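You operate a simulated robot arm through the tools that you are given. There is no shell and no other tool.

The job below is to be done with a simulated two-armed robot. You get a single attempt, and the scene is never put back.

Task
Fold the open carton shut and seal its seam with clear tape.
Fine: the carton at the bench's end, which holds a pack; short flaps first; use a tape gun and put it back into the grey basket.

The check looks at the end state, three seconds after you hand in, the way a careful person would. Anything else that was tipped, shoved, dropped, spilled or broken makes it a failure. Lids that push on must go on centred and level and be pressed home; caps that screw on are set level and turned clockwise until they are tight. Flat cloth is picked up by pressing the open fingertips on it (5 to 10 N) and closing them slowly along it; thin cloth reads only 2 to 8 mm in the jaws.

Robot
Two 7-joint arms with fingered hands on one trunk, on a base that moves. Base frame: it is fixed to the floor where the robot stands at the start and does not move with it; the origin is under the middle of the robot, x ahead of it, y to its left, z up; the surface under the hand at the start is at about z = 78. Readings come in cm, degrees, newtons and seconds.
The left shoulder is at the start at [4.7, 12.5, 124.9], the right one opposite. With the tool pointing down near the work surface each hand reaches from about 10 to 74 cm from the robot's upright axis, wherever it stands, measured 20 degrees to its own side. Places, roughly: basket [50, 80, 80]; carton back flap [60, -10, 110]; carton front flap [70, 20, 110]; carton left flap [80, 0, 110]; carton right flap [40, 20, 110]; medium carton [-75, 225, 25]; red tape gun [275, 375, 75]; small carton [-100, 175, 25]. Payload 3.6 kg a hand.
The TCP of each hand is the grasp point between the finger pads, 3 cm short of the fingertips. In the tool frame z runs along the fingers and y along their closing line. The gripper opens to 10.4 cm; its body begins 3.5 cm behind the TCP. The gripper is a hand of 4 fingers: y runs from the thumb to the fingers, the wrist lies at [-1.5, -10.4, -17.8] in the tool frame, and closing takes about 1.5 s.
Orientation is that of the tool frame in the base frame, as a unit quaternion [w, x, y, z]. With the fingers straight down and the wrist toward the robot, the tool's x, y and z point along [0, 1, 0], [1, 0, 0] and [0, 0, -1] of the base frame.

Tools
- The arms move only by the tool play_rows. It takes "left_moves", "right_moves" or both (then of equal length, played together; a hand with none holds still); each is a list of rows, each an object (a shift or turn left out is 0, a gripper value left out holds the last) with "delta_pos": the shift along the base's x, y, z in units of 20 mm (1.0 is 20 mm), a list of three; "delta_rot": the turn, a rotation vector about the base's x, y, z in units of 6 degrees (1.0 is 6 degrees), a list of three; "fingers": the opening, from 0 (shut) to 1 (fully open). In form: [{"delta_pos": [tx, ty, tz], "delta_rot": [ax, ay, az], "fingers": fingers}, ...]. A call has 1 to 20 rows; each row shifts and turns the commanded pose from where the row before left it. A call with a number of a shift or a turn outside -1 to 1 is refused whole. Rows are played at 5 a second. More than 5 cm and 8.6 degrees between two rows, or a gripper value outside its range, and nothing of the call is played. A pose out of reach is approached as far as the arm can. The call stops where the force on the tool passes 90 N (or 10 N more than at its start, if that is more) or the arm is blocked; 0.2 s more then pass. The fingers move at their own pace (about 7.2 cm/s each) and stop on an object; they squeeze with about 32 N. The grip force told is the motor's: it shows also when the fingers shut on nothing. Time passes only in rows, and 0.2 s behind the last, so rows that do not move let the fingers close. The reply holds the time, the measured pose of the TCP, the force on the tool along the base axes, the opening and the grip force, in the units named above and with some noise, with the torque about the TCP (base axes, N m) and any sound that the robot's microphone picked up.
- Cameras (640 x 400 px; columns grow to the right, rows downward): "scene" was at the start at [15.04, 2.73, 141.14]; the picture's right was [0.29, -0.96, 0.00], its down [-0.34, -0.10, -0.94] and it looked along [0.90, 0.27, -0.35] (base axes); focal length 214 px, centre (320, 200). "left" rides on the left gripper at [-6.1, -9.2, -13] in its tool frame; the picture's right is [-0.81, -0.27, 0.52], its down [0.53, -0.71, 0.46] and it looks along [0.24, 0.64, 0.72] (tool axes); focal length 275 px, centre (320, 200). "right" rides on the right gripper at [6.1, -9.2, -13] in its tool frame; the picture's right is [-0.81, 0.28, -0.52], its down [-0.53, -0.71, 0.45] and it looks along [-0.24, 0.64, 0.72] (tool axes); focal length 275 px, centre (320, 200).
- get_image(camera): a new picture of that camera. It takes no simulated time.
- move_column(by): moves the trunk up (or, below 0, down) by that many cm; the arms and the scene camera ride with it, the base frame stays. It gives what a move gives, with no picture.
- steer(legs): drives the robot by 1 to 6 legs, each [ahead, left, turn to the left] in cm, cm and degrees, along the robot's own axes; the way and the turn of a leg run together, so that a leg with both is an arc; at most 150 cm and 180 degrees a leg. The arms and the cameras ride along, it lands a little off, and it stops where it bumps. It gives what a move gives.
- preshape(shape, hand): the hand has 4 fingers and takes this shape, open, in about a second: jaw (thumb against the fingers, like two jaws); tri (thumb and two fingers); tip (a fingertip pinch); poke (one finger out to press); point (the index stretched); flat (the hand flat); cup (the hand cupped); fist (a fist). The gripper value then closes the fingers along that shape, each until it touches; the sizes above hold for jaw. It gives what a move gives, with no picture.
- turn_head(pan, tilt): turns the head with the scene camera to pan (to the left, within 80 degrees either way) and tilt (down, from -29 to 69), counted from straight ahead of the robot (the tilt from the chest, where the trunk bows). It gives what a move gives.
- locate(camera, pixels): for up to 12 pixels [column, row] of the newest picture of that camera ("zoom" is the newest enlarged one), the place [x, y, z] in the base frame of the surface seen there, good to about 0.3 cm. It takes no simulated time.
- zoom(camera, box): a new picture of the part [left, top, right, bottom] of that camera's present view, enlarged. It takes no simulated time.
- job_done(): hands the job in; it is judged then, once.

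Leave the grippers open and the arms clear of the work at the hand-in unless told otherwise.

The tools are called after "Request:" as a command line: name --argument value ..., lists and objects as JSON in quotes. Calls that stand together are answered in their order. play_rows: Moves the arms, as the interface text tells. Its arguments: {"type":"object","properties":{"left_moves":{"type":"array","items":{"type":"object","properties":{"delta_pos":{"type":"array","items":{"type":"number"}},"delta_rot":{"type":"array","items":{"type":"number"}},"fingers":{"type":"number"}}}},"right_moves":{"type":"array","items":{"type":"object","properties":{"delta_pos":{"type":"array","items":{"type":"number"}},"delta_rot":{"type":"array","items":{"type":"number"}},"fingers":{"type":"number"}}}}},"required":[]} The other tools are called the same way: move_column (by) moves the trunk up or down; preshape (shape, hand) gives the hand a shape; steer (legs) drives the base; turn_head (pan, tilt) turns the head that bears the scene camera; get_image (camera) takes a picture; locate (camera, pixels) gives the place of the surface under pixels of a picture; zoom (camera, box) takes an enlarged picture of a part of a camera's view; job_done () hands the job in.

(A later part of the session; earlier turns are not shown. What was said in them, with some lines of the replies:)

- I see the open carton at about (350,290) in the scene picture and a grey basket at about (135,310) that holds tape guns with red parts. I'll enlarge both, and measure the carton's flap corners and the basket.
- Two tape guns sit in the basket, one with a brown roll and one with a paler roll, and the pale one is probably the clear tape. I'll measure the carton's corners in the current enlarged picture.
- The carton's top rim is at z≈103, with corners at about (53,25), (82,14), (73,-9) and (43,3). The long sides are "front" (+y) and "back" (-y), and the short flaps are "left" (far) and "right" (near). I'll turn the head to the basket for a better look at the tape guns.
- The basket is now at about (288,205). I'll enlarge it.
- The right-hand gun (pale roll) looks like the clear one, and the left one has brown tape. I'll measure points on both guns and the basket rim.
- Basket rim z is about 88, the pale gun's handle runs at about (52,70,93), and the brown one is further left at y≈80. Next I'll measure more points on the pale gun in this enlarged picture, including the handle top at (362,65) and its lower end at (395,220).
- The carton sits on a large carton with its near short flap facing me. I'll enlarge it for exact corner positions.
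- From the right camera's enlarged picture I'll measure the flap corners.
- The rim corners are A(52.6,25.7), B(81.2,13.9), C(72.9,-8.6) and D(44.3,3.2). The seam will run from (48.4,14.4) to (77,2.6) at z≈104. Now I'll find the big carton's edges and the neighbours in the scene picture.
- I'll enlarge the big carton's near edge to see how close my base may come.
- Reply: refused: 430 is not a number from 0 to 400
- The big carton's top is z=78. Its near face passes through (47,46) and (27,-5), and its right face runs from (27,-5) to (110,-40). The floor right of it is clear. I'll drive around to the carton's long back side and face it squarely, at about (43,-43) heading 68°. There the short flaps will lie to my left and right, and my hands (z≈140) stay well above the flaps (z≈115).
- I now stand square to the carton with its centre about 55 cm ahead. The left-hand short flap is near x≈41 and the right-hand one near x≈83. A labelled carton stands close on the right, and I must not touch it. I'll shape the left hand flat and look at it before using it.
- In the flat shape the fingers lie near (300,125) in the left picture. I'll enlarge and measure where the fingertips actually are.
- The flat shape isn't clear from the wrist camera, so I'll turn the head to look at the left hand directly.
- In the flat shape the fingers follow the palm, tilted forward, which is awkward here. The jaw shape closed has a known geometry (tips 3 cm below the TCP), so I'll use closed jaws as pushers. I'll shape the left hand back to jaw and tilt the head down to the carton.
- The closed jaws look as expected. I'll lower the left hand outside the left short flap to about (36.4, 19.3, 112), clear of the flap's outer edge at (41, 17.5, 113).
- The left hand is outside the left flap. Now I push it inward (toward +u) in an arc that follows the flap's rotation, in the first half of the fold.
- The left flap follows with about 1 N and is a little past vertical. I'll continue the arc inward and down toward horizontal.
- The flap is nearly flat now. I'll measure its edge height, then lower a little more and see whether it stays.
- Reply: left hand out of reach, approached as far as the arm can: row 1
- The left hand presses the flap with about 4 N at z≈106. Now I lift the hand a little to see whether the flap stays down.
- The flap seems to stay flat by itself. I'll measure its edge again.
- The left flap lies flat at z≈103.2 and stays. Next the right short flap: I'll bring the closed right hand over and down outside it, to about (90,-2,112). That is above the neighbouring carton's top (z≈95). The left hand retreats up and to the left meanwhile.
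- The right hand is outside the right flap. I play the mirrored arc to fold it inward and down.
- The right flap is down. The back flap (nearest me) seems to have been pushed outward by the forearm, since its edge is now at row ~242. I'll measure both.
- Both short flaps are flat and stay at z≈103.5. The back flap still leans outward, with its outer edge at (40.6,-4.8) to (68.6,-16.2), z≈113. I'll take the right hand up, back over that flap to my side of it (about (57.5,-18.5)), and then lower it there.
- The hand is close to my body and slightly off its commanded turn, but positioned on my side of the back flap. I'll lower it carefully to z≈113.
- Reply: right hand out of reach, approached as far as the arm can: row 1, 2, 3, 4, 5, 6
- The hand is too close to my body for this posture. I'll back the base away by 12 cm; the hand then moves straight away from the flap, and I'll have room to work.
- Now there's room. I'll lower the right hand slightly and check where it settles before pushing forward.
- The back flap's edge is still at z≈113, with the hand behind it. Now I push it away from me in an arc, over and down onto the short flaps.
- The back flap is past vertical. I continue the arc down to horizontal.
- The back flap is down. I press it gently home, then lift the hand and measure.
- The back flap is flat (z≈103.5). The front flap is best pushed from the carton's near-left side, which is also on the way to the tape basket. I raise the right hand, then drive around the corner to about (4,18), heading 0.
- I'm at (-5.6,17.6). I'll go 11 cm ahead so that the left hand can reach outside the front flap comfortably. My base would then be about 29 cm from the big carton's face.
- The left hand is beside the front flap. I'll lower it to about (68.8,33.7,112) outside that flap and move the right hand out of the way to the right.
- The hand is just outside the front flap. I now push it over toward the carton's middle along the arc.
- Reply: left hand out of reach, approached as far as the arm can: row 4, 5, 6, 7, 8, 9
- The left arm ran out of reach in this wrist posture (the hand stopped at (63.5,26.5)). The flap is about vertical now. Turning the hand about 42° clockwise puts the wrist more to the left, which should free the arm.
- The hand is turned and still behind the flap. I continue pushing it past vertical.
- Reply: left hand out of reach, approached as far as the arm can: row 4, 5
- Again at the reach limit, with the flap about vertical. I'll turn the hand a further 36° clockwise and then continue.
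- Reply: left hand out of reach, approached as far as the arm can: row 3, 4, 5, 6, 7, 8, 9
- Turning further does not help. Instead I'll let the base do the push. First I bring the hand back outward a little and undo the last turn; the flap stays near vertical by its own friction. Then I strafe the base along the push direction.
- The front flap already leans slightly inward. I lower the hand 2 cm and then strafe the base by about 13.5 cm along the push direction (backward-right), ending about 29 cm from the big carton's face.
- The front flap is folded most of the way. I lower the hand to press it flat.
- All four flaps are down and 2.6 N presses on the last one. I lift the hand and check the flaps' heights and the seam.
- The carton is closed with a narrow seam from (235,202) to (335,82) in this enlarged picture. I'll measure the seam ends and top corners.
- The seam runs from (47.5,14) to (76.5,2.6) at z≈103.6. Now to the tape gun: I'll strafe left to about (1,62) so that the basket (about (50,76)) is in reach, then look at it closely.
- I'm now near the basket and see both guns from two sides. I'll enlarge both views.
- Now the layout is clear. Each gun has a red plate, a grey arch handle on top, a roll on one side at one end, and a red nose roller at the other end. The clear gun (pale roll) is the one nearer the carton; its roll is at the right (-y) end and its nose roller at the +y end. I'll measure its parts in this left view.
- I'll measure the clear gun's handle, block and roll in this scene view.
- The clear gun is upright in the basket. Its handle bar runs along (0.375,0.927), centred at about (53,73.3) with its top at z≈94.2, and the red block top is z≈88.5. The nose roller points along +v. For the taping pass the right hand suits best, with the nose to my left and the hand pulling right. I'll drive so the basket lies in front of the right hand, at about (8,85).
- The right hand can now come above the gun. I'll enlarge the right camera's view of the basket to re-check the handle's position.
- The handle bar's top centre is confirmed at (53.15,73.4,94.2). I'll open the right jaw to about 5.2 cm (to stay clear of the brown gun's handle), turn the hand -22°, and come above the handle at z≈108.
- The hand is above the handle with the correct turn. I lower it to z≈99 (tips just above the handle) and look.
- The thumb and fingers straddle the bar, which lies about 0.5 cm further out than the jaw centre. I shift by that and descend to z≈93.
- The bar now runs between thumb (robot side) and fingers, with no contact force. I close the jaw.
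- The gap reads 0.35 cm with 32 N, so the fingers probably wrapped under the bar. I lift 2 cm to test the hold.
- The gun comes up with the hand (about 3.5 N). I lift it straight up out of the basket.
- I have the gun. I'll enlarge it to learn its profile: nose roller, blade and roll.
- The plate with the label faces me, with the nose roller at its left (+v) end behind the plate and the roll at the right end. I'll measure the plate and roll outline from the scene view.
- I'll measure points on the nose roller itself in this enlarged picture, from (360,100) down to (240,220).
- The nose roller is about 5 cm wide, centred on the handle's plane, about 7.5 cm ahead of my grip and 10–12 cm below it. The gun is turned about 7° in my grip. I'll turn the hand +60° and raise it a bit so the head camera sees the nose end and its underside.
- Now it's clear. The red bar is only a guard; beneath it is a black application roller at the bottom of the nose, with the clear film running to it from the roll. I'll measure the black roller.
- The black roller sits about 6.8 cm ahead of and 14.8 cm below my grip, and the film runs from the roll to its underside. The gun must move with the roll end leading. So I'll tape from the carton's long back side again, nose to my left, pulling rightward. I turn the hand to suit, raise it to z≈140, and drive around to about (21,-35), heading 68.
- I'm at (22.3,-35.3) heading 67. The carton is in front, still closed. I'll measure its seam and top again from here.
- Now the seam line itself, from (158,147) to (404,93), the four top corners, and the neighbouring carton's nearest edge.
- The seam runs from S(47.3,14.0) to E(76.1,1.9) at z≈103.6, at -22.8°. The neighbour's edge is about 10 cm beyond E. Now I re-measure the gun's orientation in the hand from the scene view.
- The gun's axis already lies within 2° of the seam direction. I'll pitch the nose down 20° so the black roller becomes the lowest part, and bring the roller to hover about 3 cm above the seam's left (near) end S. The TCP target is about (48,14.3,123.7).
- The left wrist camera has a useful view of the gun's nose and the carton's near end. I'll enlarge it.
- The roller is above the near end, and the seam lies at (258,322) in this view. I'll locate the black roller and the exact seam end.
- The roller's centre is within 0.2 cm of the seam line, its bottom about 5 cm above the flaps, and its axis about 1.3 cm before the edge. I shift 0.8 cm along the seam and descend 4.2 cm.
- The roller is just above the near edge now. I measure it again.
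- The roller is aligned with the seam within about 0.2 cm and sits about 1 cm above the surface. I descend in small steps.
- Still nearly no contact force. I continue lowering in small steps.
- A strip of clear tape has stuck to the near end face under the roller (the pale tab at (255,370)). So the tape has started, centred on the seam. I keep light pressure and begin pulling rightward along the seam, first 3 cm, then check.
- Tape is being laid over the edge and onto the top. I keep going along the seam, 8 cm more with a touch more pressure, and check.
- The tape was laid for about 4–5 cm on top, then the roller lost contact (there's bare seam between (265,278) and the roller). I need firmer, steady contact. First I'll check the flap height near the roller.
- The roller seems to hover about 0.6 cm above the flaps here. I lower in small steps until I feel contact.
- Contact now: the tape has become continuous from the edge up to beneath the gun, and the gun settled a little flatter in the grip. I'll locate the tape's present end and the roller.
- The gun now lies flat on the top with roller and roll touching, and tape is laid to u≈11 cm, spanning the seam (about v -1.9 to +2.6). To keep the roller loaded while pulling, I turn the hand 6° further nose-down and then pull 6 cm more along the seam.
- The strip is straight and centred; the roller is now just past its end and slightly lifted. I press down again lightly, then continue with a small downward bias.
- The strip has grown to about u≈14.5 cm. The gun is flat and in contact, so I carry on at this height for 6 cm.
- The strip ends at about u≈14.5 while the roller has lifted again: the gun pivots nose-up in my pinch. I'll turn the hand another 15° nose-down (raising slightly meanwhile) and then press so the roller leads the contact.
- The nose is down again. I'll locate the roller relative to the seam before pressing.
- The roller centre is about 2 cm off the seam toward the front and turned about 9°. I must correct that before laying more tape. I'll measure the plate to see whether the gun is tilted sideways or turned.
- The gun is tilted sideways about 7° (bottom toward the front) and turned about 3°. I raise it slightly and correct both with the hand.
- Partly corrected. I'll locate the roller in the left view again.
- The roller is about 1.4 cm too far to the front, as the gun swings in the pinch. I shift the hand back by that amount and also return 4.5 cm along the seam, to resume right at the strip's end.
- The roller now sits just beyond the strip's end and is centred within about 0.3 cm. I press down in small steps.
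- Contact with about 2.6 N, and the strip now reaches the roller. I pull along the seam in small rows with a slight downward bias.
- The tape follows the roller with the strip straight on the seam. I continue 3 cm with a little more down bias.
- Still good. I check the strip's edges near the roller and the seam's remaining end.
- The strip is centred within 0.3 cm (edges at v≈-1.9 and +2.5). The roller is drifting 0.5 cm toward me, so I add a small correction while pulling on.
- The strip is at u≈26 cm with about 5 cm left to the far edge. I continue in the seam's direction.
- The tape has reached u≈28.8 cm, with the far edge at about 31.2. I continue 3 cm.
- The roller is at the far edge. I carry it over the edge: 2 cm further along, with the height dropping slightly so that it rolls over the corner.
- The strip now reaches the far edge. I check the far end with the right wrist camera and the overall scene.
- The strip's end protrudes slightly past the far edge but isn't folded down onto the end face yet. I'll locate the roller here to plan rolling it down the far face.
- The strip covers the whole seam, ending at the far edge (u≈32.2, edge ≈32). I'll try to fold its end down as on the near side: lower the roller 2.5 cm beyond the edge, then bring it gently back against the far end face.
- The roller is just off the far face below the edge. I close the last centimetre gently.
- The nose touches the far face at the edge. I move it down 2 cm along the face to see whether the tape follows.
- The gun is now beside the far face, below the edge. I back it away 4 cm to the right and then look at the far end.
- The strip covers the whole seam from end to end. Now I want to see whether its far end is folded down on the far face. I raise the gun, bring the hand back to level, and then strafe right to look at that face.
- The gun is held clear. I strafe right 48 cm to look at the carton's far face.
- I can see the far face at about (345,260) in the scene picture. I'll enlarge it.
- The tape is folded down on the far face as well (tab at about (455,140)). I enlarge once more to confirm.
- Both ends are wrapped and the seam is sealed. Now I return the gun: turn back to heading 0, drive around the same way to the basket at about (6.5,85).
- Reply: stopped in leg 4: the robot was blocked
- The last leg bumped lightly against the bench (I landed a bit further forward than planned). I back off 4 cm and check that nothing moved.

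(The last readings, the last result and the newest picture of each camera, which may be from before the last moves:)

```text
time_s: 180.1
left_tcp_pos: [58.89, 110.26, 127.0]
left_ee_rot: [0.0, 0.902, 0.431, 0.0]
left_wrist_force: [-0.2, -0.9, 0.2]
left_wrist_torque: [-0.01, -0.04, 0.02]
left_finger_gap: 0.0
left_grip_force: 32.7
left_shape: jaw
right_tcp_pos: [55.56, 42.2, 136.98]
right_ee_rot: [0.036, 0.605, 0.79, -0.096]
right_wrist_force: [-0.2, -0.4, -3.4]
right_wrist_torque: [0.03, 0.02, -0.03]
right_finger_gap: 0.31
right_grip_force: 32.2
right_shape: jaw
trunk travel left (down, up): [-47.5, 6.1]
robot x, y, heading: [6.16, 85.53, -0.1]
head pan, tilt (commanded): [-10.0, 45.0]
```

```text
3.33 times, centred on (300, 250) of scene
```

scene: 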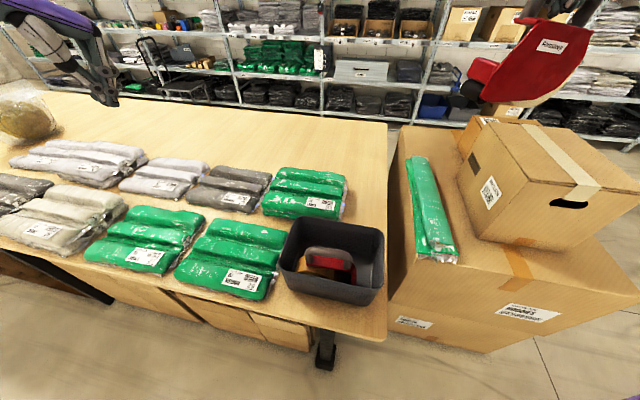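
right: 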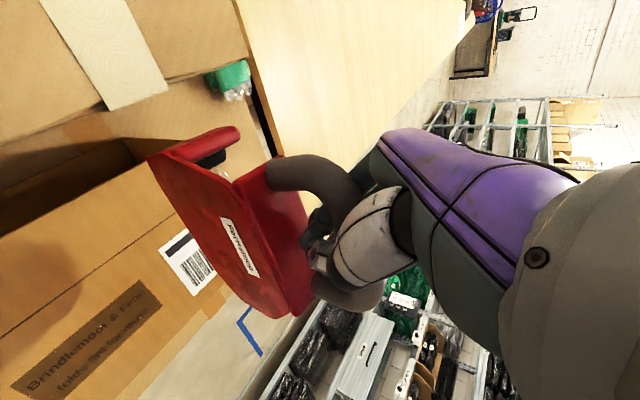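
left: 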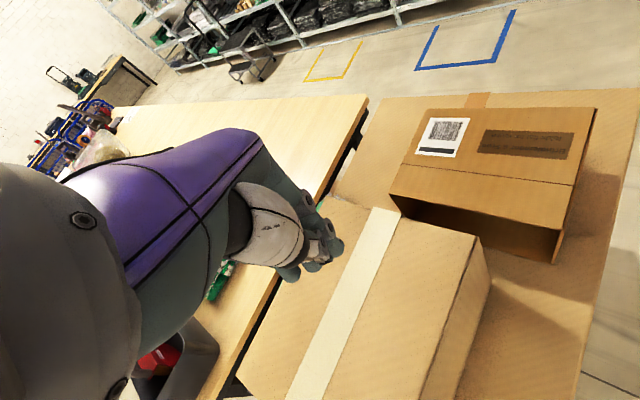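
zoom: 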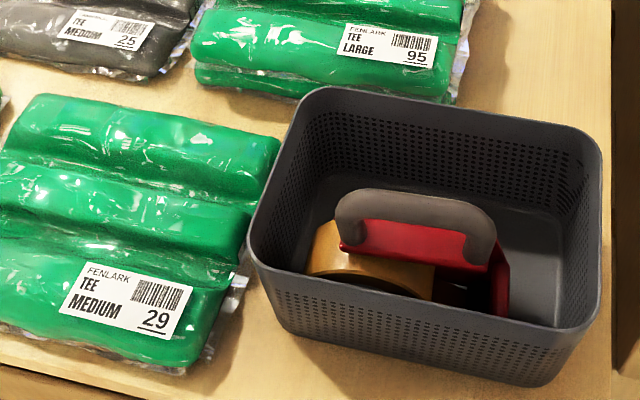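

Nothing seems moved. I measure the basket's rim, its free inner space and the brown gun.

Request:
locate --camera "zoom" --pixels '[[320, 95], [590, 145], [575, 325], [255, 255], [420, 115], [530, 230], [400, 205], [490, 245], [345, 210], [500, 280], [520, 200], [450, 160]]'

Request:
zoom --camera "right" --box '[60, 100, 420, 400]'

Request:
zoom --camera "scene" --box '[440, 0, 620, 120]'

```text
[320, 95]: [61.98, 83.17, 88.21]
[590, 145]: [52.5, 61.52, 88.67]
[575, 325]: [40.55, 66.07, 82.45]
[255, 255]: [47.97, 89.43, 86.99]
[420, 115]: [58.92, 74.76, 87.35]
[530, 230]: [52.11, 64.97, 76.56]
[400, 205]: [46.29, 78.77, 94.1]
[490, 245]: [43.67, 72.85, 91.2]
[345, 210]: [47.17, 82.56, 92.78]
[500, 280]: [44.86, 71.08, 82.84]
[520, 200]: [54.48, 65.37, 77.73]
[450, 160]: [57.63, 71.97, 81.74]
```

```text
1.33 times, centred on (240, 250) of right
```

zoom: 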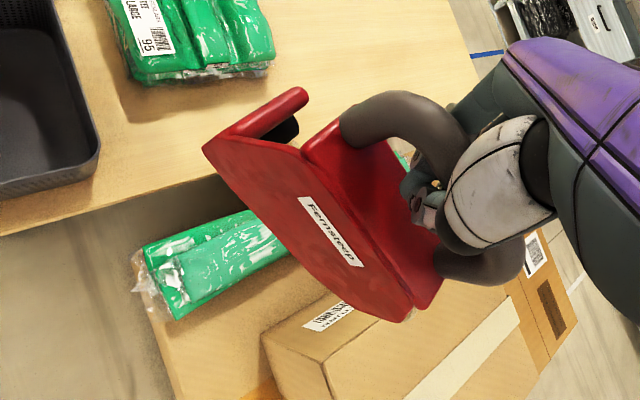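

```text
3.33 times, centred on (530, 60) of scene
```

zoom: 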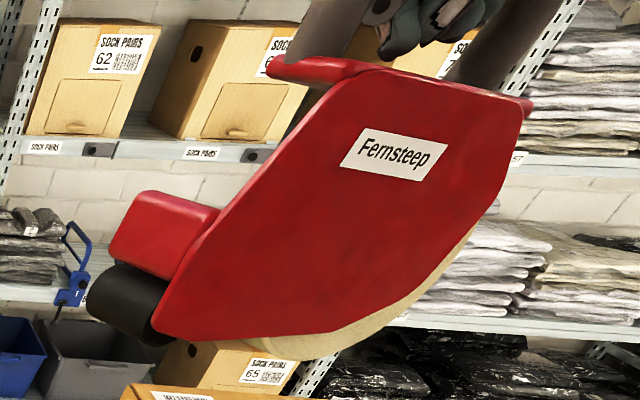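

The basket's free half is on the far side, its floor at z≈76.5, and the brown gun is on the near side. I measure how the clear gun sits in my hand now.

Request:
locate --camera "zoom" --pixels '[[350, 85], [500, 115], [480, 220], [350, 320], [180, 325], [240, 230], [350, 210], [430, 110], [130, 300], [150, 210], [210, 215], [430, 300]]'

```text
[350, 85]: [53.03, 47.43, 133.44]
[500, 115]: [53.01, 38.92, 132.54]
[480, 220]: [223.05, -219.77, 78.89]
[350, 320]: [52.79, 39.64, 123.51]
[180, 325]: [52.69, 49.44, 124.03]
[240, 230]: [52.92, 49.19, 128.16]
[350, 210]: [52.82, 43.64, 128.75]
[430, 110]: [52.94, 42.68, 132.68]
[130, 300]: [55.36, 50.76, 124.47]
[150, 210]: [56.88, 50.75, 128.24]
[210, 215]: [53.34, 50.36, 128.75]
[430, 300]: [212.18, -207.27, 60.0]
```

In my hand the gun is upright sideways, its nose points to +y (90°) and it is about 6° nose-up. I'll carry it above the basket's free half with TCP at about (52.8,74,128), turning it -23° to match the basket and pitching the nose down 6°.

Request:
play_rows --right_moves '[{"delta_pos": [-0.086, 0.994, -0.28], "delta_rot": [0, 0, -0.24], "fingers": 0}, {"delta_pos": [-0.086, 0.994, -0.28], "delta_rot": [0, 0, -0.24], "fingers": 0}, {"delta_pos": [-0.086, 0.994, -0.28], "delta_rot": [0, 0, -0.24], "fingers": 0}, {"delta_pos": [-0.086, 0.994, -0.28], "delta_rot": [0, 0, -0.24], "fingers": 0}, {"delta_pos": [-0.086, 0.994, -0.28], "delta_rot": [0, 0, -0.24], "fingers": 0}, {"delta_pos": [-0.086, 0.994, -0.28], "delta_rot": [0, 0, -0.24], "fingers": 0}, {"delta_pos": [-0.086, 0.994, -0.28], "delta_rot": [0, 0, -0.24], "fingers": 0}, {"delta_pos": [-0.086, 0.994, -0.28], "delta_rot": [0, 0, -0.24], "fingers": 0}, {"delta_pos": [-0.086, 0.994, -0.28], "delta_rot": [0, 0, -0.24], "fingers": 0}, {"delta_pos": [-0.086, 0.994, -0.28], "delta_rot": [0, 0, -0.24], "fingers": 0}, {"delta_pos": [-0.086, 0.994, -0.28], "delta_rot": [0, 0, -0.24], "fingers": 0}, {"delta_pos": [-0.086, 0.994, -0.28], "delta_rot": [0, 0, -0.24], "fingers": 0}, {"delta_pos": [-0.086, 0.994, -0.28], "delta_rot": [0, 0, -0.24], "fingers": 0}, {"delta_pos": [-0.086, 0.994, -0.28], "delta_rot": [0, 0, -0.24], "fingers": 0}, {"delta_pos": [-0.086, 0.994, -0.28], "delta_rot": [0, 0, -0.24], "fingers": 0}, {"delta_pos": [-0.086, 0.994, -0.28], "delta_rot": [0, 0, -0.24], "fingers": 0}, {"delta_rot": [-0.92, 0.39, 0], "fingers": 0}, {"fingers": 0}]'

Request:
get_image --camera "scene"

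Request:
zoom --camera "scene" --box '[240, 60, 440, 310]'

Request:
get_image --camera "right"

```text
time_s: 183.9
left_tcp_pos: [58.75, 110.34, 127.06]
left_ee_rot: [0.0, 0.903, 0.431, -0.001]
left_wrist_force: [-0.2, -0.4, 0.3]
left_wrist_torque: [0.0, 0.0, -0.01]
left_finger_gap: 0.0
left_grip_force: 32.0
left_shape: jaw
right_tcp_pos: [53.24, 73.98, 128.09]
right_ee_rot: [0.038, 0.747, 0.647, -0.148]
right_wrist_force: [-1.5, -0.2, -3.5]
right_wrist_torque: [0.03, -0.02, 0.01]
right_finger_gap: 0.31
right_grip_force: 32.3
right_shape: jaw
trunk travel left (down, up): [-47.5, 6.1]
robot x, y, heading: [6.12, 85.57, -0.2]
head pan, tilt (commanded): [-10.0, 45.0]
```

```text
taken
```

scene: 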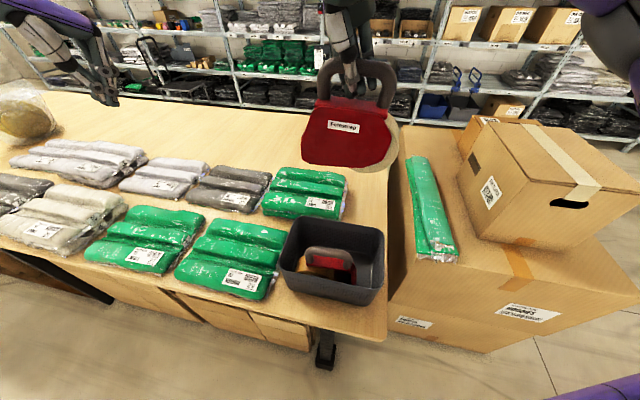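

```text
1.60 times, centred on (340, 185) of scene
```

zoom: 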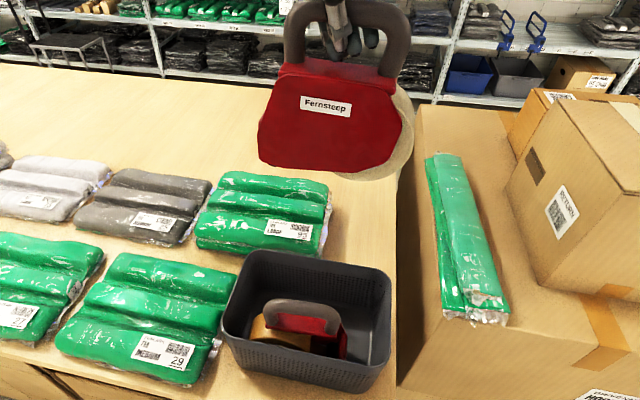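

```text
taken
```

right: 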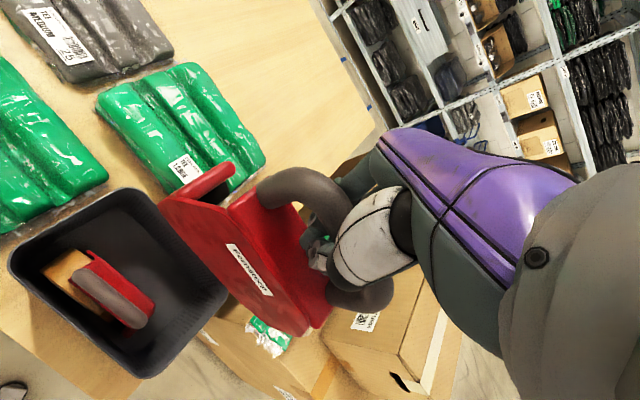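

The gun is above the basket. I measure its orientation and outline against the basket again.

Request:
zoom --camera "scene" --box '[285, 60, 415, 190]'

Request:
locate --camera "zoom" --pixels '[[190, 130], [390, 140], [160, 210], [165, 265], [230, 285], [330, 285], [400, 210], [280, 200], [420, 250], [430, 200], [350, 300], [320, 150]]'

```text
3.08 times, centred on (350, 125) of scene
```

zoom: 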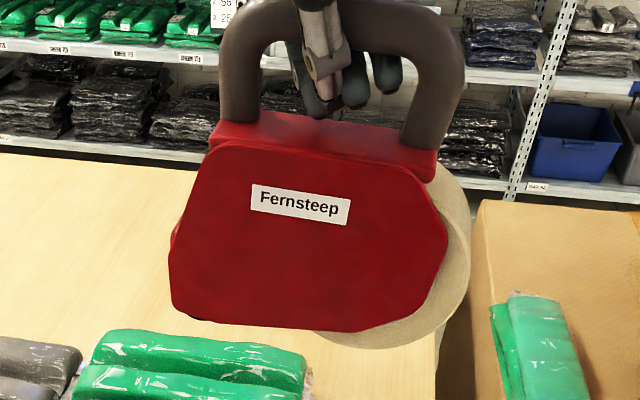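

```text
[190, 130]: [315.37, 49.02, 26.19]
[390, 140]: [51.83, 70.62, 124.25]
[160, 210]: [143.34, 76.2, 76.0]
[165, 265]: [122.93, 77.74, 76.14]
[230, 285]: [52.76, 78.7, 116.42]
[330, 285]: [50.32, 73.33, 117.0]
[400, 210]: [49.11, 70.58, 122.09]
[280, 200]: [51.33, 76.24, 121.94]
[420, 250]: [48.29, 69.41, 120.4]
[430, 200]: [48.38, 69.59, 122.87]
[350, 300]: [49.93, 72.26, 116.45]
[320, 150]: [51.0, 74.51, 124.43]
```

The gun's axis (64°) matches the basket (66°). I shift 0.8 cm for centring in the free half and lower to TCP z≈107, with its bottom just above the rim, then check the clearances.

Request:
play_rows --right_moves '[{"delta_pos": [-0.11, 0.37, -1], "delta_rot": [0, 0, 0.2], "fingers": 0}, {"delta_pos": [0, 0, -1], "delta_rot": [0, 0, 0.13], "fingers": 0}, {"delta_pos": [0, 0, -1], "fingers": 0}, {"delta_pos": [0, 0, -1], "fingers": 0}, {"delta_pos": [0, 0, -1], "fingers": 0}, {"delta_pos": [0, 0, -1], "fingers": 0}, {"delta_pos": [0, 0, -1], "fingers": 0}, {"delta_pos": [0, 0, -1], "fingers": 0}, {"delta_pos": [0, 0, -1], "fingers": 0}, {"delta_pos": [0, 0, -1], "fingers": 0}, {"fingers": 0}]'

Request:
zoom --camera "scene" --box '[240, 130, 420, 310]'

Request:
get_image --camera "right"

```text
time_s: 186.3
left_tcp_pos: [58.91, 110.21, 127.12]
left_ee_rot: [0.0, 0.902, 0.431, 0.0]
left_wrist_force: [-0.4, -0.1, -0.4]
left_wrist_torque: [-0.02, 0.01, 0.03]
left_finger_gap: 0.01
left_grip_force: 32.1
left_shape: jaw
right_tcp_pos: [52.69, 74.94, 108.03]
right_ee_rot: [0.042, 0.736, 0.66, -0.147]
right_wrist_force: [0.4, 0.1, -3.0]
right_wrist_torque: [0.07, 0.03, 0.04]
right_finger_gap: 0.31
right_grip_force: 32.2
right_shape: jaw
trunk travel left (down, up): [-47.5, 6.1]
robot x, y, heading: [5.96, 86.01, -0.2]
head pan, tilt (commanded): [-10.0, 45.0]
```

```text
2.22 times, centred on (330, 220) of scene
```

zoom: 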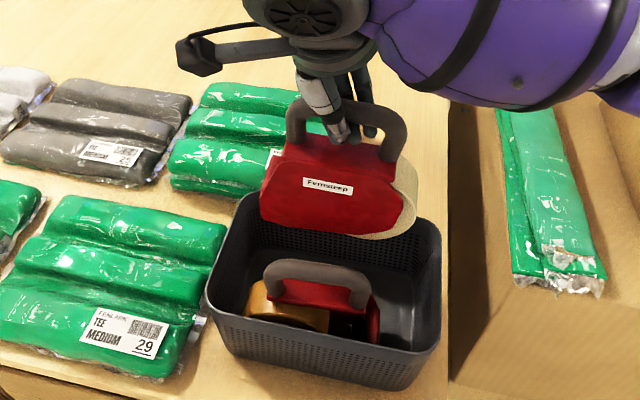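

```text
taken
```

right: 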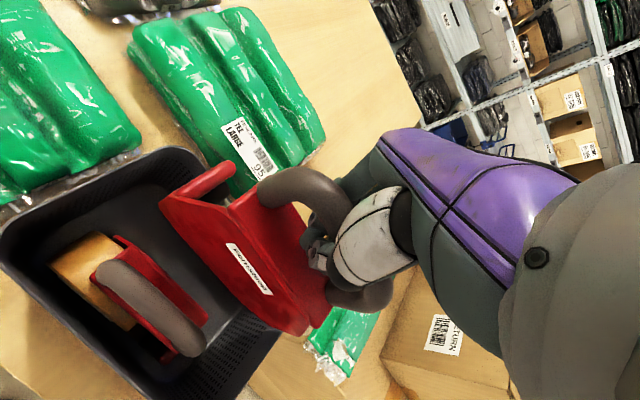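

I check the gun's outline against the rim from both views.

Request:
locate --camera "zoom" --pixels '[[272, 205], [330, 225], [385, 218], [300, 170], [380, 180], [405, 210], [255, 205], [430, 230], [330, 240], [270, 225]]'

Request:
locate --camera "right" --pixels '[[225, 170], [190, 190], [165, 205], [185, 235], [250, 310], [300, 330], [150, 160], [215, 165], [290, 260]]'

```text
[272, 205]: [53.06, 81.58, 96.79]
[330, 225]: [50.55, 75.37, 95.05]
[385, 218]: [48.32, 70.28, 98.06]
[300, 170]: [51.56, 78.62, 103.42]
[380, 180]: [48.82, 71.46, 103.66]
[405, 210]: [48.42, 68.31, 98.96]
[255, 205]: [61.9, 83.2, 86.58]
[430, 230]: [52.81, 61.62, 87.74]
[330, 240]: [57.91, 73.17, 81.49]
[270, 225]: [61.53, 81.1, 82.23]
```

```text
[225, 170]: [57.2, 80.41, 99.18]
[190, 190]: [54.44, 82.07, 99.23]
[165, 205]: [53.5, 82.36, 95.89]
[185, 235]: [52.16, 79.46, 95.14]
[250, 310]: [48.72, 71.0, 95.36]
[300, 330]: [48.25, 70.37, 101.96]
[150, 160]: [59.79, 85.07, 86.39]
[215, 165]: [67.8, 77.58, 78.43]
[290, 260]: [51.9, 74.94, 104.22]
```

The gun lines up: its plate is 0.3 cm beyond the basket's middle line, with about 1.5 cm or more clearance on every side. I lower it into the basket to just above the floor.

Request:
play_rows --right_moves '[{"delta_pos": [0, 0, -0.9], "fingers": 0}, {"delta_pos": [0, 0, -0.9], "fingers": 0}, {"delta_pos": [0, 0, -0.9], "fingers": 0}, {"delta_pos": [0, 0, -0.9], "fingers": 0}, {"delta_pos": [0, 0, -0.9], "fingers": 0}, {"delta_pos": [0, 0, -0.9], "fingers": 0}, {"delta_pos": [0, 0, -0.6], "fingers": 0}]'

Request:
zoom --camera "scene" --box '[240, 150, 420, 320]'

Request:
get_image --camera "right"

```text
time_s: 187.9
left_tcp_pos: [58.92, 110.32, 127.02]
left_ee_rot: [0.001, 0.902, 0.432, 0.0]
left_wrist_force: [0.1, 0.5, 0.2]
left_wrist_torque: [0.03, -0.01, 0.0]
left_finger_gap: 0.0
left_grip_force: 32.3
left_shape: jaw
right_tcp_pos: [52.84, 74.84, 95.71]
right_ee_rot: [0.042, 0.736, 0.66, -0.147]
right_wrist_force: [0.3, -0.8, -2.7]
right_wrist_torque: [0.01, 0.0, 0.01]
right_finger_gap: 0.28
right_grip_force: 31.2
right_shape: jaw
trunk travel left (down, up): [-47.5, 6.1]
robot x, y, heading: [5.89, 85.79, -0.2]
head pan, tilt (commanded): [-10.0, 45.0]
```

```text
2.35 times, centred on (330, 235) of scene
```

zoom: 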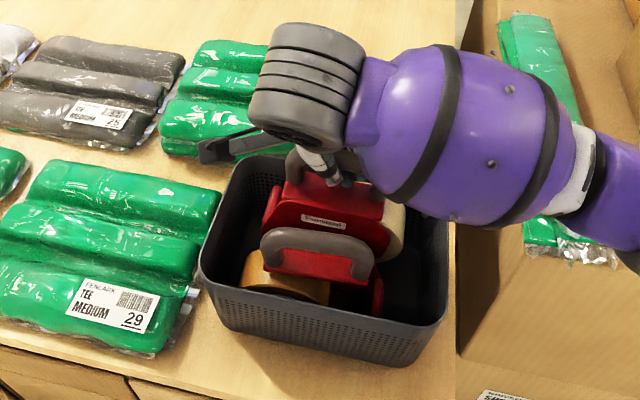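

```text
taken
```

right: 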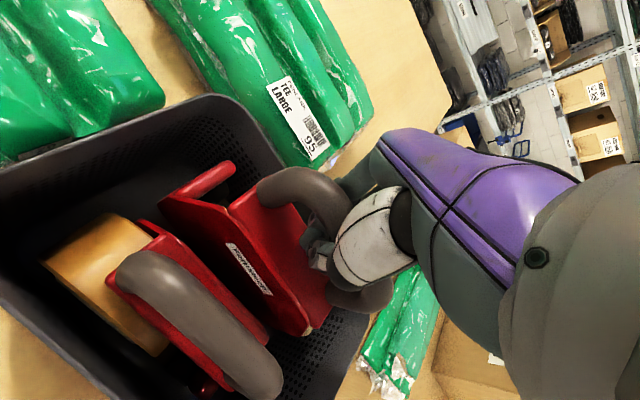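

The gun is inside, about 3 cm above the floor. A dark bracket on my wrist is near the green pack at (205,150), so I check its height before going lower.

Request:
locate --camera "zoom" --pixels '[[207, 152], [215, 145], [240, 140], [255, 135], [215, 120], [185, 140], [290, 150]]'

```text
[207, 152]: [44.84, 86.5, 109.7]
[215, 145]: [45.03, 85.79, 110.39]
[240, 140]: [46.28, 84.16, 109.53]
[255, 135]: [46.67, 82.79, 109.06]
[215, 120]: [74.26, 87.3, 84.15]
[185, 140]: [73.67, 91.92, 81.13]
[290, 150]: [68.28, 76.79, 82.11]
```

The bracket is at z≈110, far above everything. I lower the gun slowly to the basket floor.

Request:
play_rows --right_moves '[{"delta_pos": [0, 0, -0.5], "fingers": 0}, {"delta_pos": [0, 0, -0.4], "fingers": 0}]'

Request:
play_rows --right_moves '[{"delta_pos": [0, 0, -0.2], "fingers": 0}, {"delta_pos": [0, 0, -0.2], "fingers": 0}]'

Request:
get_image --camera "right"

Request:
zoom --camera "scene" --box '[260, 190, 400, 310]'

```text
time_s: 188.5
left_tcp_pos: [58.77, 110.19, 127.09]
left_ee_rot: [0.0, 0.902, 0.431, 0.0]
left_wrist_force: [-0.3, 0.3, 0.0]
left_wrist_torque: [-0.01, -0.01, -0.02]
left_finger_gap: 0.0
left_grip_force: 31.9
left_shape: jaw
right_tcp_pos: [52.8, 74.84, 94.18]
right_ee_rot: [0.043, 0.735, 0.66, -0.147]
right_wrist_force: [-0.1, -0.5, -3.1]
right_wrist_torque: [0.03, -0.01, 0.01]
right_finger_gap: 0.33
right_grip_force: 32.1
right_shape: jaw
trunk travel left (down, up): [-47.5, 6.1]
robot x, y, heading: [5.98, 85.95, -0.0]
head pan, tilt (commanded): [-10.0, 45.0]
```

```text
time_s: 189.1
left_tcp_pos: [58.91, 110.25, 127.15]
left_ee_rot: [0.0, 0.902, 0.431, 0.0]
left_wrist_force: [0.3, -0.1, 0.2]
left_wrist_torque: [-0.01, 0.0, 0.04]
left_finger_gap: 0.0
left_grip_force: 31.3
left_shape: jaw
right_tcp_pos: [52.78, 74.79, 93.4]
right_ee_rot: [0.042, 0.736, 0.66, -0.147]
right_wrist_force: [-0.4, 0.1, -3.0]
right_wrist_torque: [0.07, -0.02, 0.01]
right_finger_gap: 0.32
right_grip_force: 31.9
right_shape: jaw
trunk travel left (down, up): [-47.5, 6.1]
robot x, y, heading: [6.1, 85.52, 0.1]
head pan, tilt (commanded): [-10.0, 45.0]
```

```text
taken
```

right: 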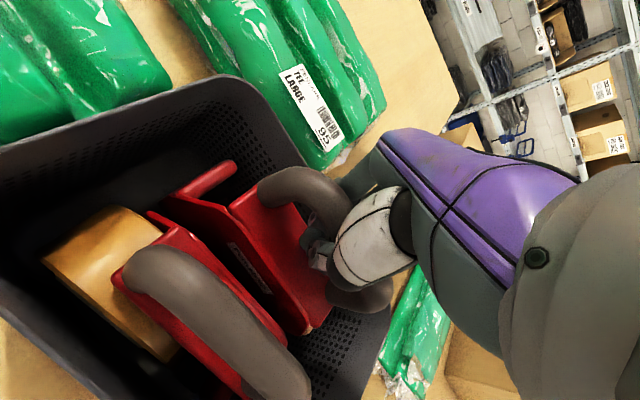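

```text
3.33 times, centred on (330, 250) of scene
```

zoom: 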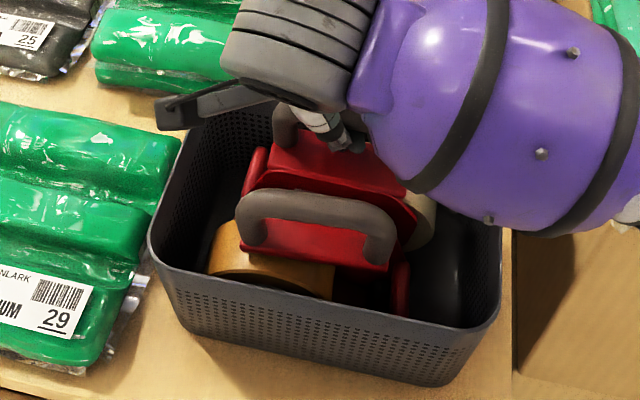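

No floor contact yet (still -3 N). I continue in 3 mm steps.

Request:
play_rows --right_moves '[{"delta_pos": [0, 0, -0.15], "fingers": 0}, {"delta_pos": [0, 0, -0.15], "fingers": 0}]'

Request:
play_rows --right_moves '[{"delta_pos": [0, 0, -0.15], "fingers": 0}]'

Request:
get_image --camera "right"

```text
time_s: 189.7
left_tcp_pos: [58.91, 110.25, 127.07]
left_ee_rot: [0.001, 0.902, 0.432, 0.0]
left_wrist_force: [-0.3, 0.2, -0.3]
left_wrist_torque: [-0.01, 0.01, 0.02]
left_finger_gap: 0.01
left_grip_force: 32.3
left_shape: jaw
right_tcp_pos: [52.63, 74.85, 92.82]
right_ee_rot: [0.042, 0.735, 0.66, -0.147]
right_wrist_force: [-0.2, -0.7, -4.2]
right_wrist_torque: [0.08, 0.03, -0.01]
right_finger_gap: 0.31
right_grip_force: 31.4
right_shape: jaw
trunk travel left (down, up): [-47.5, 6.1]
robot x, y, heading: [6.2, 85.84, -0.2]
head pan, tilt (commanded): [-10.0, 45.0]
```

```text
time_s: 190.1
left_tcp_pos: [58.9, 110.28, 127.24]
left_ee_rot: [0.0, 0.902, 0.432, 0.0]
left_wrist_force: [0.1, -0.2, -0.1]
left_wrist_torque: [-0.01, -0.01, -0.03]
left_finger_gap: 0.0
left_grip_force: 32.1
left_shape: jaw
right_tcp_pos: [52.74, 74.77, 92.48]
right_ee_rot: [0.042, 0.736, 0.66, -0.147]
right_wrist_force: [0.6, 0.3, -3.1]
right_wrist_torque: [0.04, -0.02, 0.03]
right_finger_gap: 0.3
right_grip_force: 32.1
right_shape: jaw
trunk travel left (down, up): [-47.5, 6.1]
robot x, y, heading: [6.08, 86.27, -0.0]
head pan, tilt (commanded): [-10.0, 45.0]
```

```text
taken
```

right: 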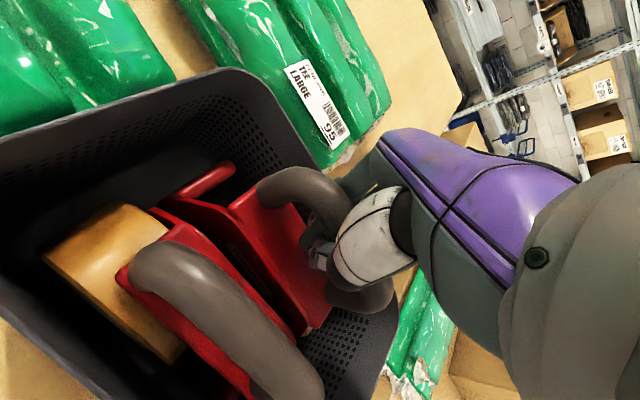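

Still hanging. I go on in small steps until the weight comes off.

Request:
play_rows --right_moves '[{"delta_pos": [0, 0, -0.15], "fingers": 0}, {"delta_pos": [0, 0, -0.15], "fingers": 0}]'

Request:
play_rows --right_moves '[{"delta_pos": [0, 0, -0.15], "fingers": 0}]'

Request:
play_rows --right_moves '[{"delta_pos": [0, 0, -0.15], "fingers": 0}]'

Request:
get_image --camera "right"

```text
time_s: 190.7
left_tcp_pos: [58.89, 110.21, 127.12]
left_ee_rot: [0.001, 0.902, 0.431, 0.001]
left_wrist_force: [0.2, -1.2, 0.7]
left_wrist_torque: [0.01, -0.01, 0.0]
left_finger_gap: 0.01
left_grip_force: 31.5
left_shape: jaw
right_tcp_pos: [52.58, 74.79, 91.9]
right_ee_rot: [0.043, 0.735, 0.661, -0.146]
right_wrist_force: [0.8, -0.2, 0.3]
right_wrist_torque: [0.04, -0.02, 0.02]
right_finger_gap: 0.31
right_grip_force: 31.6
right_shape: jaw
trunk travel left (down, up): [-47.5, 6.1]
robot x, y, heading: [6.1, 85.69, -0.0]
head pan, tilt (commanded): [-10.0, 45.0]
```

```text
time_s: 191.1
left_tcp_pos: [58.66, 110.44, 127.17]
left_ee_rot: [0.001, 0.902, 0.431, 0.001]
left_wrist_force: [-0.1, -0.5, -0.6]
left_wrist_torque: [0.01, 0.0, 0.04]
left_finger_gap: 0.0
left_grip_force: 31.8
left_shape: jaw
right_tcp_pos: [52.59, 75.03, 91.76]
right_ee_rot: [0.042, 0.736, 0.66, -0.145]
right_wrist_force: [1.8, 2.0, 6.9]
right_wrist_torque: [0.11, -0.03, 0.0]
right_finger_gap: 0.32
right_grip_force: 32.2
right_shape: jaw
trunk travel left (down, up): [-47.5, 6.1]
robot x, y, heading: [6.26, 85.73, 0.3]
head pan, tilt (commanded): [-10.0, 45.0]
```

```text
time_s: 191.5
left_tcp_pos: [58.6, 110.36, 127.15]
left_ee_rot: [0.001, 0.902, 0.431, 0.001]
left_wrist_force: [-0.2, 1.0, 0.2]
left_wrist_torque: [-0.02, -0.03, -0.03]
left_finger_gap: 0.0
left_grip_force: 32.0
left_shape: jaw
right_tcp_pos: [52.59, 75.09, 91.51]
right_ee_rot: [0.044, 0.737, 0.66, -0.143]
right_wrist_force: [2.9, 2.7, 20.4]
right_wrist_torque: [0.11, -0.18, 0.01]
right_finger_gap: 0.32
right_grip_force: 31.9
right_shape: jaw
trunk travel left (down, up): [-47.5, 6.1]
robot x, y, heading: [6.0, 85.79, 0.1]
head pan, tilt (commanded): [-10.0, 45.0]
```

```text
taken
```

right: 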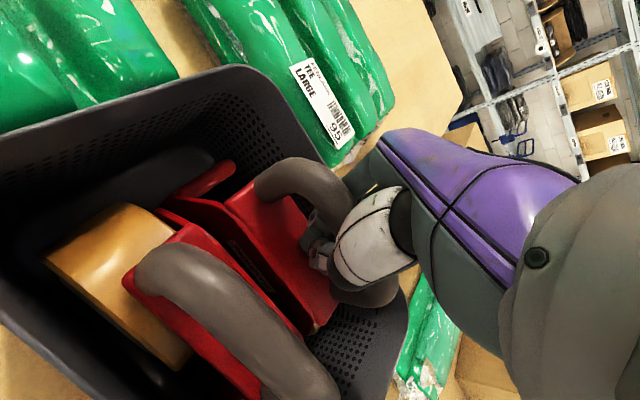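

The gun stands on the floor (20 N up). I relieve the pressure by 3 mm and open the jaw to about 4.5 cm.

Request:
play_rows --right_moves '[{"delta_pos": [0, 0, 0.15], "fingers": 0}, {"fingers": 0}]'

Request:
play_rows --right_moves '[{"fingers": 0.15}, {"fingers": 0.25}, {"fingers": 0.35}, {"fingers": 0.45}, {"fingers": 0.45}, {"fingers": 0.45}]'

Request:
get_image --camera "right"

Request:
zoom --camera "scene" --box '[260, 190, 400, 310]'

```text
time_s: 192.1
left_tcp_pos: [58.81, 110.38, 127.17]
left_ee_rot: [0.0, 0.902, 0.431, 0.0]
left_wrist_force: [0.0, -0.1, -0.6]
left_wrist_torque: [-0.01, 0.0, -0.02]
left_finger_gap: 0.0
left_grip_force: 32.1
left_shape: jaw
right_tcp_pos: [52.51, 74.95, 91.65]
right_ee_rot: [0.042, 0.736, 0.66, -0.146]
right_wrist_force: [3.4, 3.3, 17.0]
right_wrist_torque: [0.12, -0.16, 0.0]
right_finger_gap: 0.35
right_grip_force: 32.5
right_shape: jaw
trunk travel left (down, up): [-47.5, 6.1]
robot x, y, heading: [6.11, 86.21, -0.2]
head pan, tilt (commanded): [-10.0, 45.0]
```

```text
time_s: 193.5
left_tcp_pos: [58.68, 110.31, 127.07]
left_ee_rot: [0.001, 0.902, 0.432, 0.0]
left_wrist_force: [0.3, -0.2, -0.4]
left_wrist_torque: [0.01, 0.03, -0.01]
left_finger_gap: 0.01
left_grip_force: 32.3
left_shape: jaw
right_tcp_pos: [52.46, 74.94, 91.6]
right_ee_rot: [0.042, 0.735, 0.66, -0.147]
right_wrist_force: [-3.4, -1.2, 8.6]
right_wrist_torque: [-0.04, -0.01, -0.01]
right_finger_gap: 4.36
right_grip_force: 0.1
right_shape: jaw
trunk travel left (down, up): [-47.5, 6.1]
robot x, y, heading: [6.22, 86.21, 0.2]
head pan, tilt (commanded): [-10.0, 45.0]
```

```text
taken
```

right: 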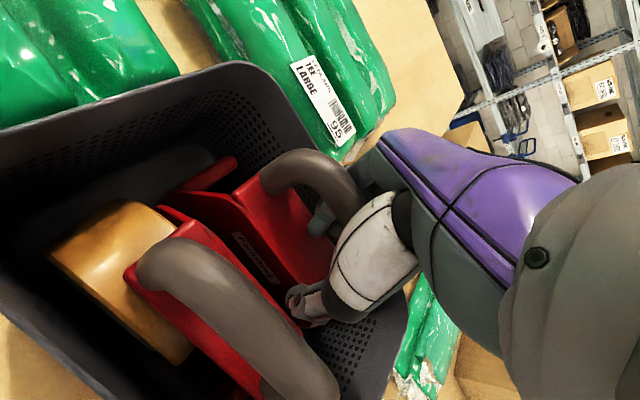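

```text
3.33 times, centred on (330, 250) of scene
```

zoom: 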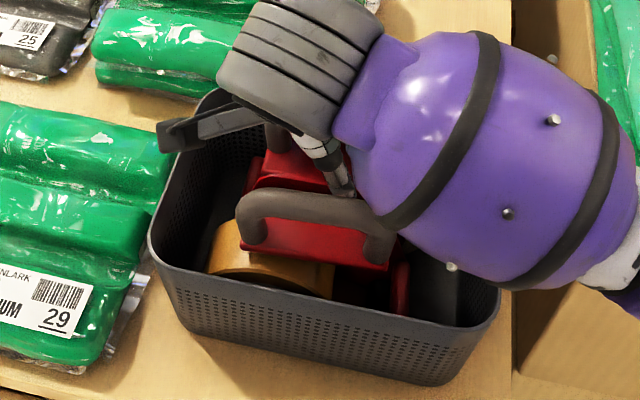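

The jaw is open, with the palm still touching the bar (8 N). I lift straight up slowly and watch that the gun stays.

Request:
play_rows --right_moves '[{"delta_pos": [0, 0, 0.3]}, {"delta_pos": [0, 0, 0.4]}, {"delta_pos": [0, 0, 0.5]}]'

Request:
get_image --camera "right"

Request:
zoom --camera "scene" --box '[260, 190, 400, 310]'

```text
time_s: 194.3
left_tcp_pos: [58.83, 110.15, 127.02]
left_ee_rot: [0.001, 0.902, 0.431, 0.001]
left_wrist_force: [0.0, -0.4, 0.5]
left_wrist_torque: [-0.01, -0.03, -0.02]
left_finger_gap: 0.01
left_grip_force: 31.5
left_shape: jaw
right_tcp_pos: [52.7, 74.82, 94.05]
right_ee_rot: [0.043, 0.736, 0.66, -0.147]
right_wrist_force: [-0.4, -0.3, 0.5]
right_wrist_torque: [0.01, -0.02, -0.01]
right_finger_gap: 4.69
right_grip_force: 0.0
right_shape: jaw
trunk travel left (down, up): [-47.5, 6.1]
robot x, y, heading: [5.91, 85.76, 0.0]
head pan, tilt (commanded): [-10.0, 45.0]
```

```text
taken
```

right: 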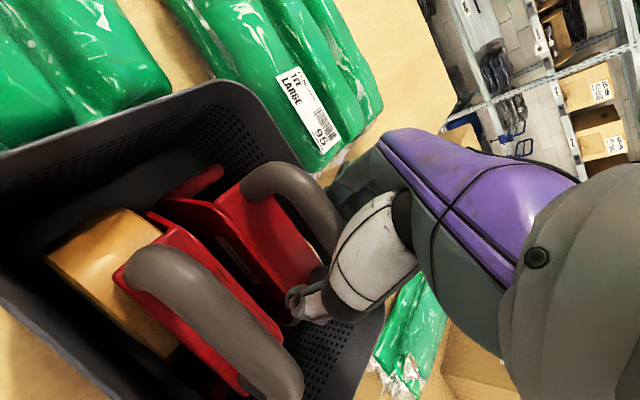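

```text
3.33 times, centred on (330, 250) of scene
```

zoom: 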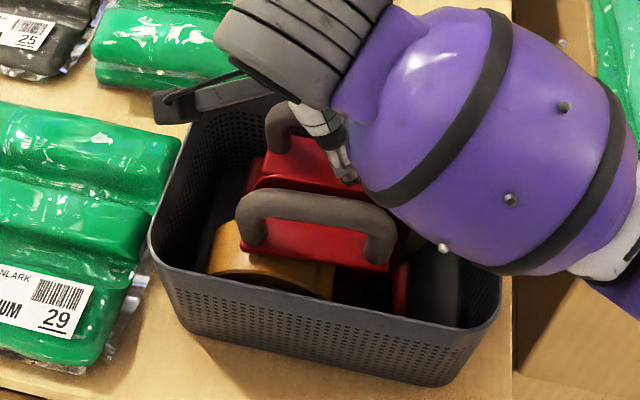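

The forces are zero and the gun stays in the basket. I lift the open hand clear.

Request:
play_rows --right_moves '[{"delta_pos": [0, 0, 0.6]}, {"delta_pos": [0, 0, 0.8]}, {"delta_pos": [0, 0, 1]}, {"delta_pos": [0, 0, 1]}, {"delta_pos": [0, 0, 1]}, {"delta_pos": [0, 0, 1]}, {"delta_pos": [0, 0, 1]}, {"delta_pos": [0, 0, 1]}, {"delta_pos": [0, 0, 1]}, {"delta_pos": [0, 0, 1]}, {"delta_pos": [0, -0.5, 1]}, {"delta_pos": [0, -0.8, 1]}, {"delta_pos": [0, -0.8, 1]}, {"delta_pos": [0, -0.8, 1]}]'

Request:
get_image --camera "scene"

Request:
zoom --camera "scene" --box '[250, 190, 410, 310]'

```text
time_s: 197.3
left_tcp_pos: [58.77, 110.23, 127.04]
left_ee_rot: [0.001, 0.902, 0.431, 0.001]
left_wrist_force: [-0.4, -0.5, 0.2]
left_wrist_torque: [-0.01, 0.0, 0.0]
left_finger_gap: 0.0
left_grip_force: 32.4
left_shape: jaw
right_tcp_pos: [52.64, 68.83, 120.86]
right_ee_rot: [0.042, 0.736, 0.66, -0.147]
right_wrist_force: [0.5, 0.4, -0.1]
right_wrist_torque: [-0.02, -0.01, -0.01]
right_finger_gap: 4.65
right_grip_force: 0.1
right_shape: jaw
trunk travel left (down, up): [-47.5, 6.1]
robot x, y, heading: [6.22, 85.88, 0.0]
head pan, tilt (commanded): [-10.0, 45.0]
```

```text
taken
```

scene: 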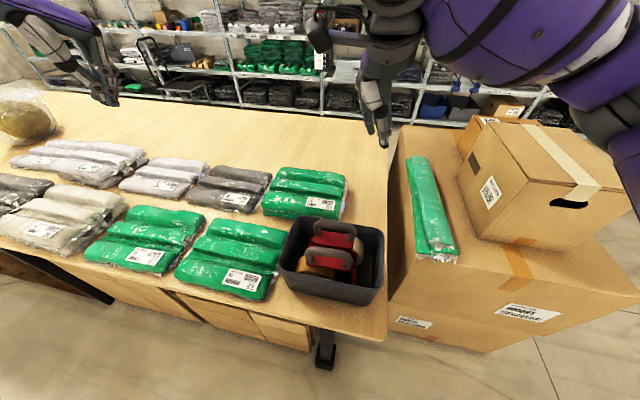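

```text
3.33 times, centred on (330, 250) of scene
```

zoom: 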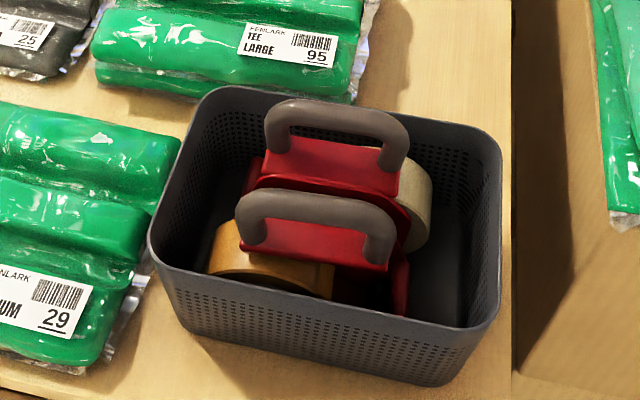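

The clear gun stands upright in the grey basket. Now I check the carton once more.

Request:
zoom --camera "scene" --box '[440, 100, 640, 260]'

Request:
locate --camera "zoom" --pixels '[[180, 110], [250, 90], [330, 160], [400, 220], [480, 160], [570, 220], [400, 90], [440, 250], [420, 190], [460, 210]]'

```text
2.50 times, centred on (540, 180) of scene
```

zoom: 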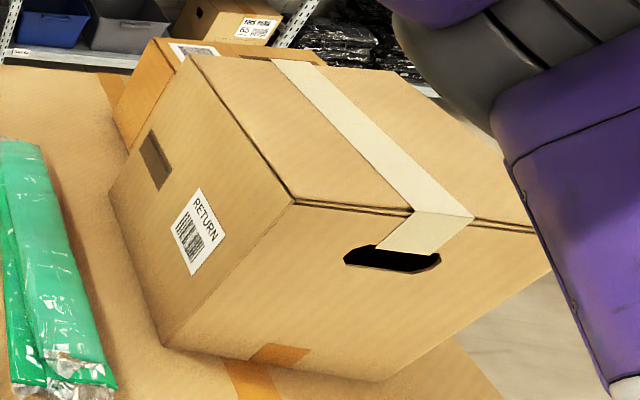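

```text
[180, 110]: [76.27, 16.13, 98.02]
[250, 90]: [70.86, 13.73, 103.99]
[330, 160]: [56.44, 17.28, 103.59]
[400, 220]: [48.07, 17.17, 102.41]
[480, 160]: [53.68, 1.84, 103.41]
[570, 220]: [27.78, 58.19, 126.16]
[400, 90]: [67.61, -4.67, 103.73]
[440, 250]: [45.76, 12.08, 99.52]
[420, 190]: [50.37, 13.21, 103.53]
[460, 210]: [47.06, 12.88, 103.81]
```

The carton is closed with flaps flush (z≈103.5), and the clear tape runs over the whole seam and down both ends. I open both grippers fully, raise the arms clear, and back the base off to a place I have already driven through.

Request:
play_rows --left_moves '[{"delta_pos": [0, 0, 0.5], "fingers": 1}, {"delta_pos": [0, 0, 0.5], "fingers": 1}, {"delta_pos": [0, 0, 0.5], "fingers": 1}, {"delta_pos": [0, 0, 0.5], "fingers": 1}, {"delta_pos": [0, 0, 0.5], "fingers": 1}, {"delta_pos": [0, 0, 0.5], "fingers": 1}, {"fingers": 1}, {"fingers": 1}]' --right_moves '[{"delta_pos": [0, -0.3, 0.8], "fingers": 1}, {"delta_pos": [0, -0.3, 0.8], "fingers": 1}, {"delta_pos": [0, -0.3, 0.8], "fingers": 1}, {"delta_pos": [0, -0.3, 0.8], "fingers": 1}, {"delta_pos": [0, -0.3, 0.8], "fingers": 1}, {"delta_pos": [0, -0.3, 0.8], "fingers": 1}, {"delta_pos": [0, 0, 0.8], "fingers": 1}, {"delta_pos": [0, 0, 0.8], "fingers": 1}]'

Request:
steer --legs '[[-12, 0, 0]]'

Request:
get_image --camera "scene"

```text
time_s: 199.1
left_tcp_pos: [58.91, 110.13, 133.05]
left_ee_rot: [0.001, 0.902, 0.431, 0.0]
left_wrist_force: [0.4, 0.1, -1.0]
left_wrist_torque: [-0.03, 0.02, 0.03]
left_finger_gap: 10.36
left_grip_force: 0.1
left_shape: jaw
right_tcp_pos: [52.42, 65.36, 133.89]
right_ee_rot: [0.042, 0.736, 0.66, -0.147]
right_wrist_force: [-0.1, -0.3, 0.7]
right_wrist_torque: [-0.02, 0.02, -0.01]
right_finger_gap: 10.33
right_grip_force: 0.1
right_shape: jaw
trunk travel left (down, up): [-47.5, 6.1]
robot x, y, heading: [5.95, 85.77, -0.1]
head pan, tilt (commanded): [-10.0, 45.0]
```

```text
time_s: 200.4
left_tcp_pos: [46.81, 110.05, 132.86]
left_ee_rot: [-0.001, 0.902, 0.431, -0.001]
left_wrist_force: [-0.1, -0.1, -0.6]
left_wrist_torque: [0.0, -0.02, 0.0]
left_finger_gap: 10.38
left_grip_force: 0.1
left_shape: jaw
right_tcp_pos: [40.38, 65.3, 133.62]
right_ee_rot: [0.042, 0.736, 0.659, -0.146]
right_wrist_force: [0.2, 0.3, 0.1]
right_wrist_torque: [-0.02, -0.02, 0.0]
right_finger_gap: 10.4
right_grip_force: 0.1
right_shape: jaw
trunk travel left (down, up): [-47.5, 6.1]
robot x, y, heading: [-6.44, 85.82, 0.2]
head pan, tilt (commanded): [-10.0, 45.0]
```

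```text
taken
```

scene: 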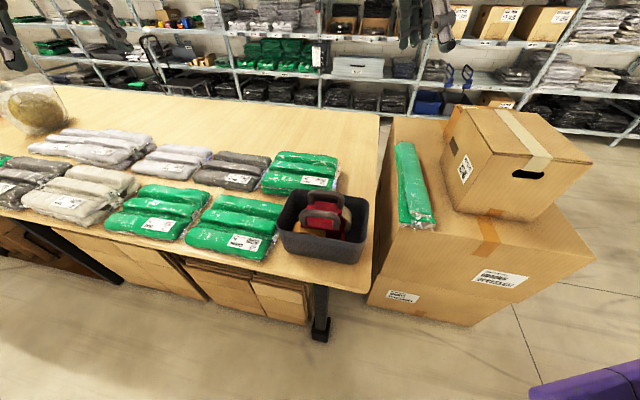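

The carton is closed and taped, both guns are in the grey basket, and the packs and other cartons look undisturbed. Both grippers are open and the arms are clear of the work, so I hand the job in.

Request:
job_done

```text
The job is handed in.
```

I closed the carton and sealed its seam with clear tape, and the tape gun is back in the grey basket. The job is handed in, but I don't have the check's result yet.

- **Folding:** I folded the two short flaps first, then the back and front flaps. All four lie flat at about z = 103.5, with the pack still inside.
- **Tape:** The clear tape covers the whole seam and folds down onto both end faces. The strip is about 4.5 cm wide and stays within about 0.5 cm of the seam. The roller lost contact a few times, so I laid it in several stretches. In the pictures it looks like one continuous strip.
- **Tape gun:** I used the gun with the clear roll and left the brown one alone. It stands upright in its original spot beside the brown gun.
- **Bench bump:** On the way back to the basket, my base ran lightly into the bench and stopped. I backed off, and the basket and packs looked unmoved in the pictures.

Both grippers are open and the arms are clear of the work.
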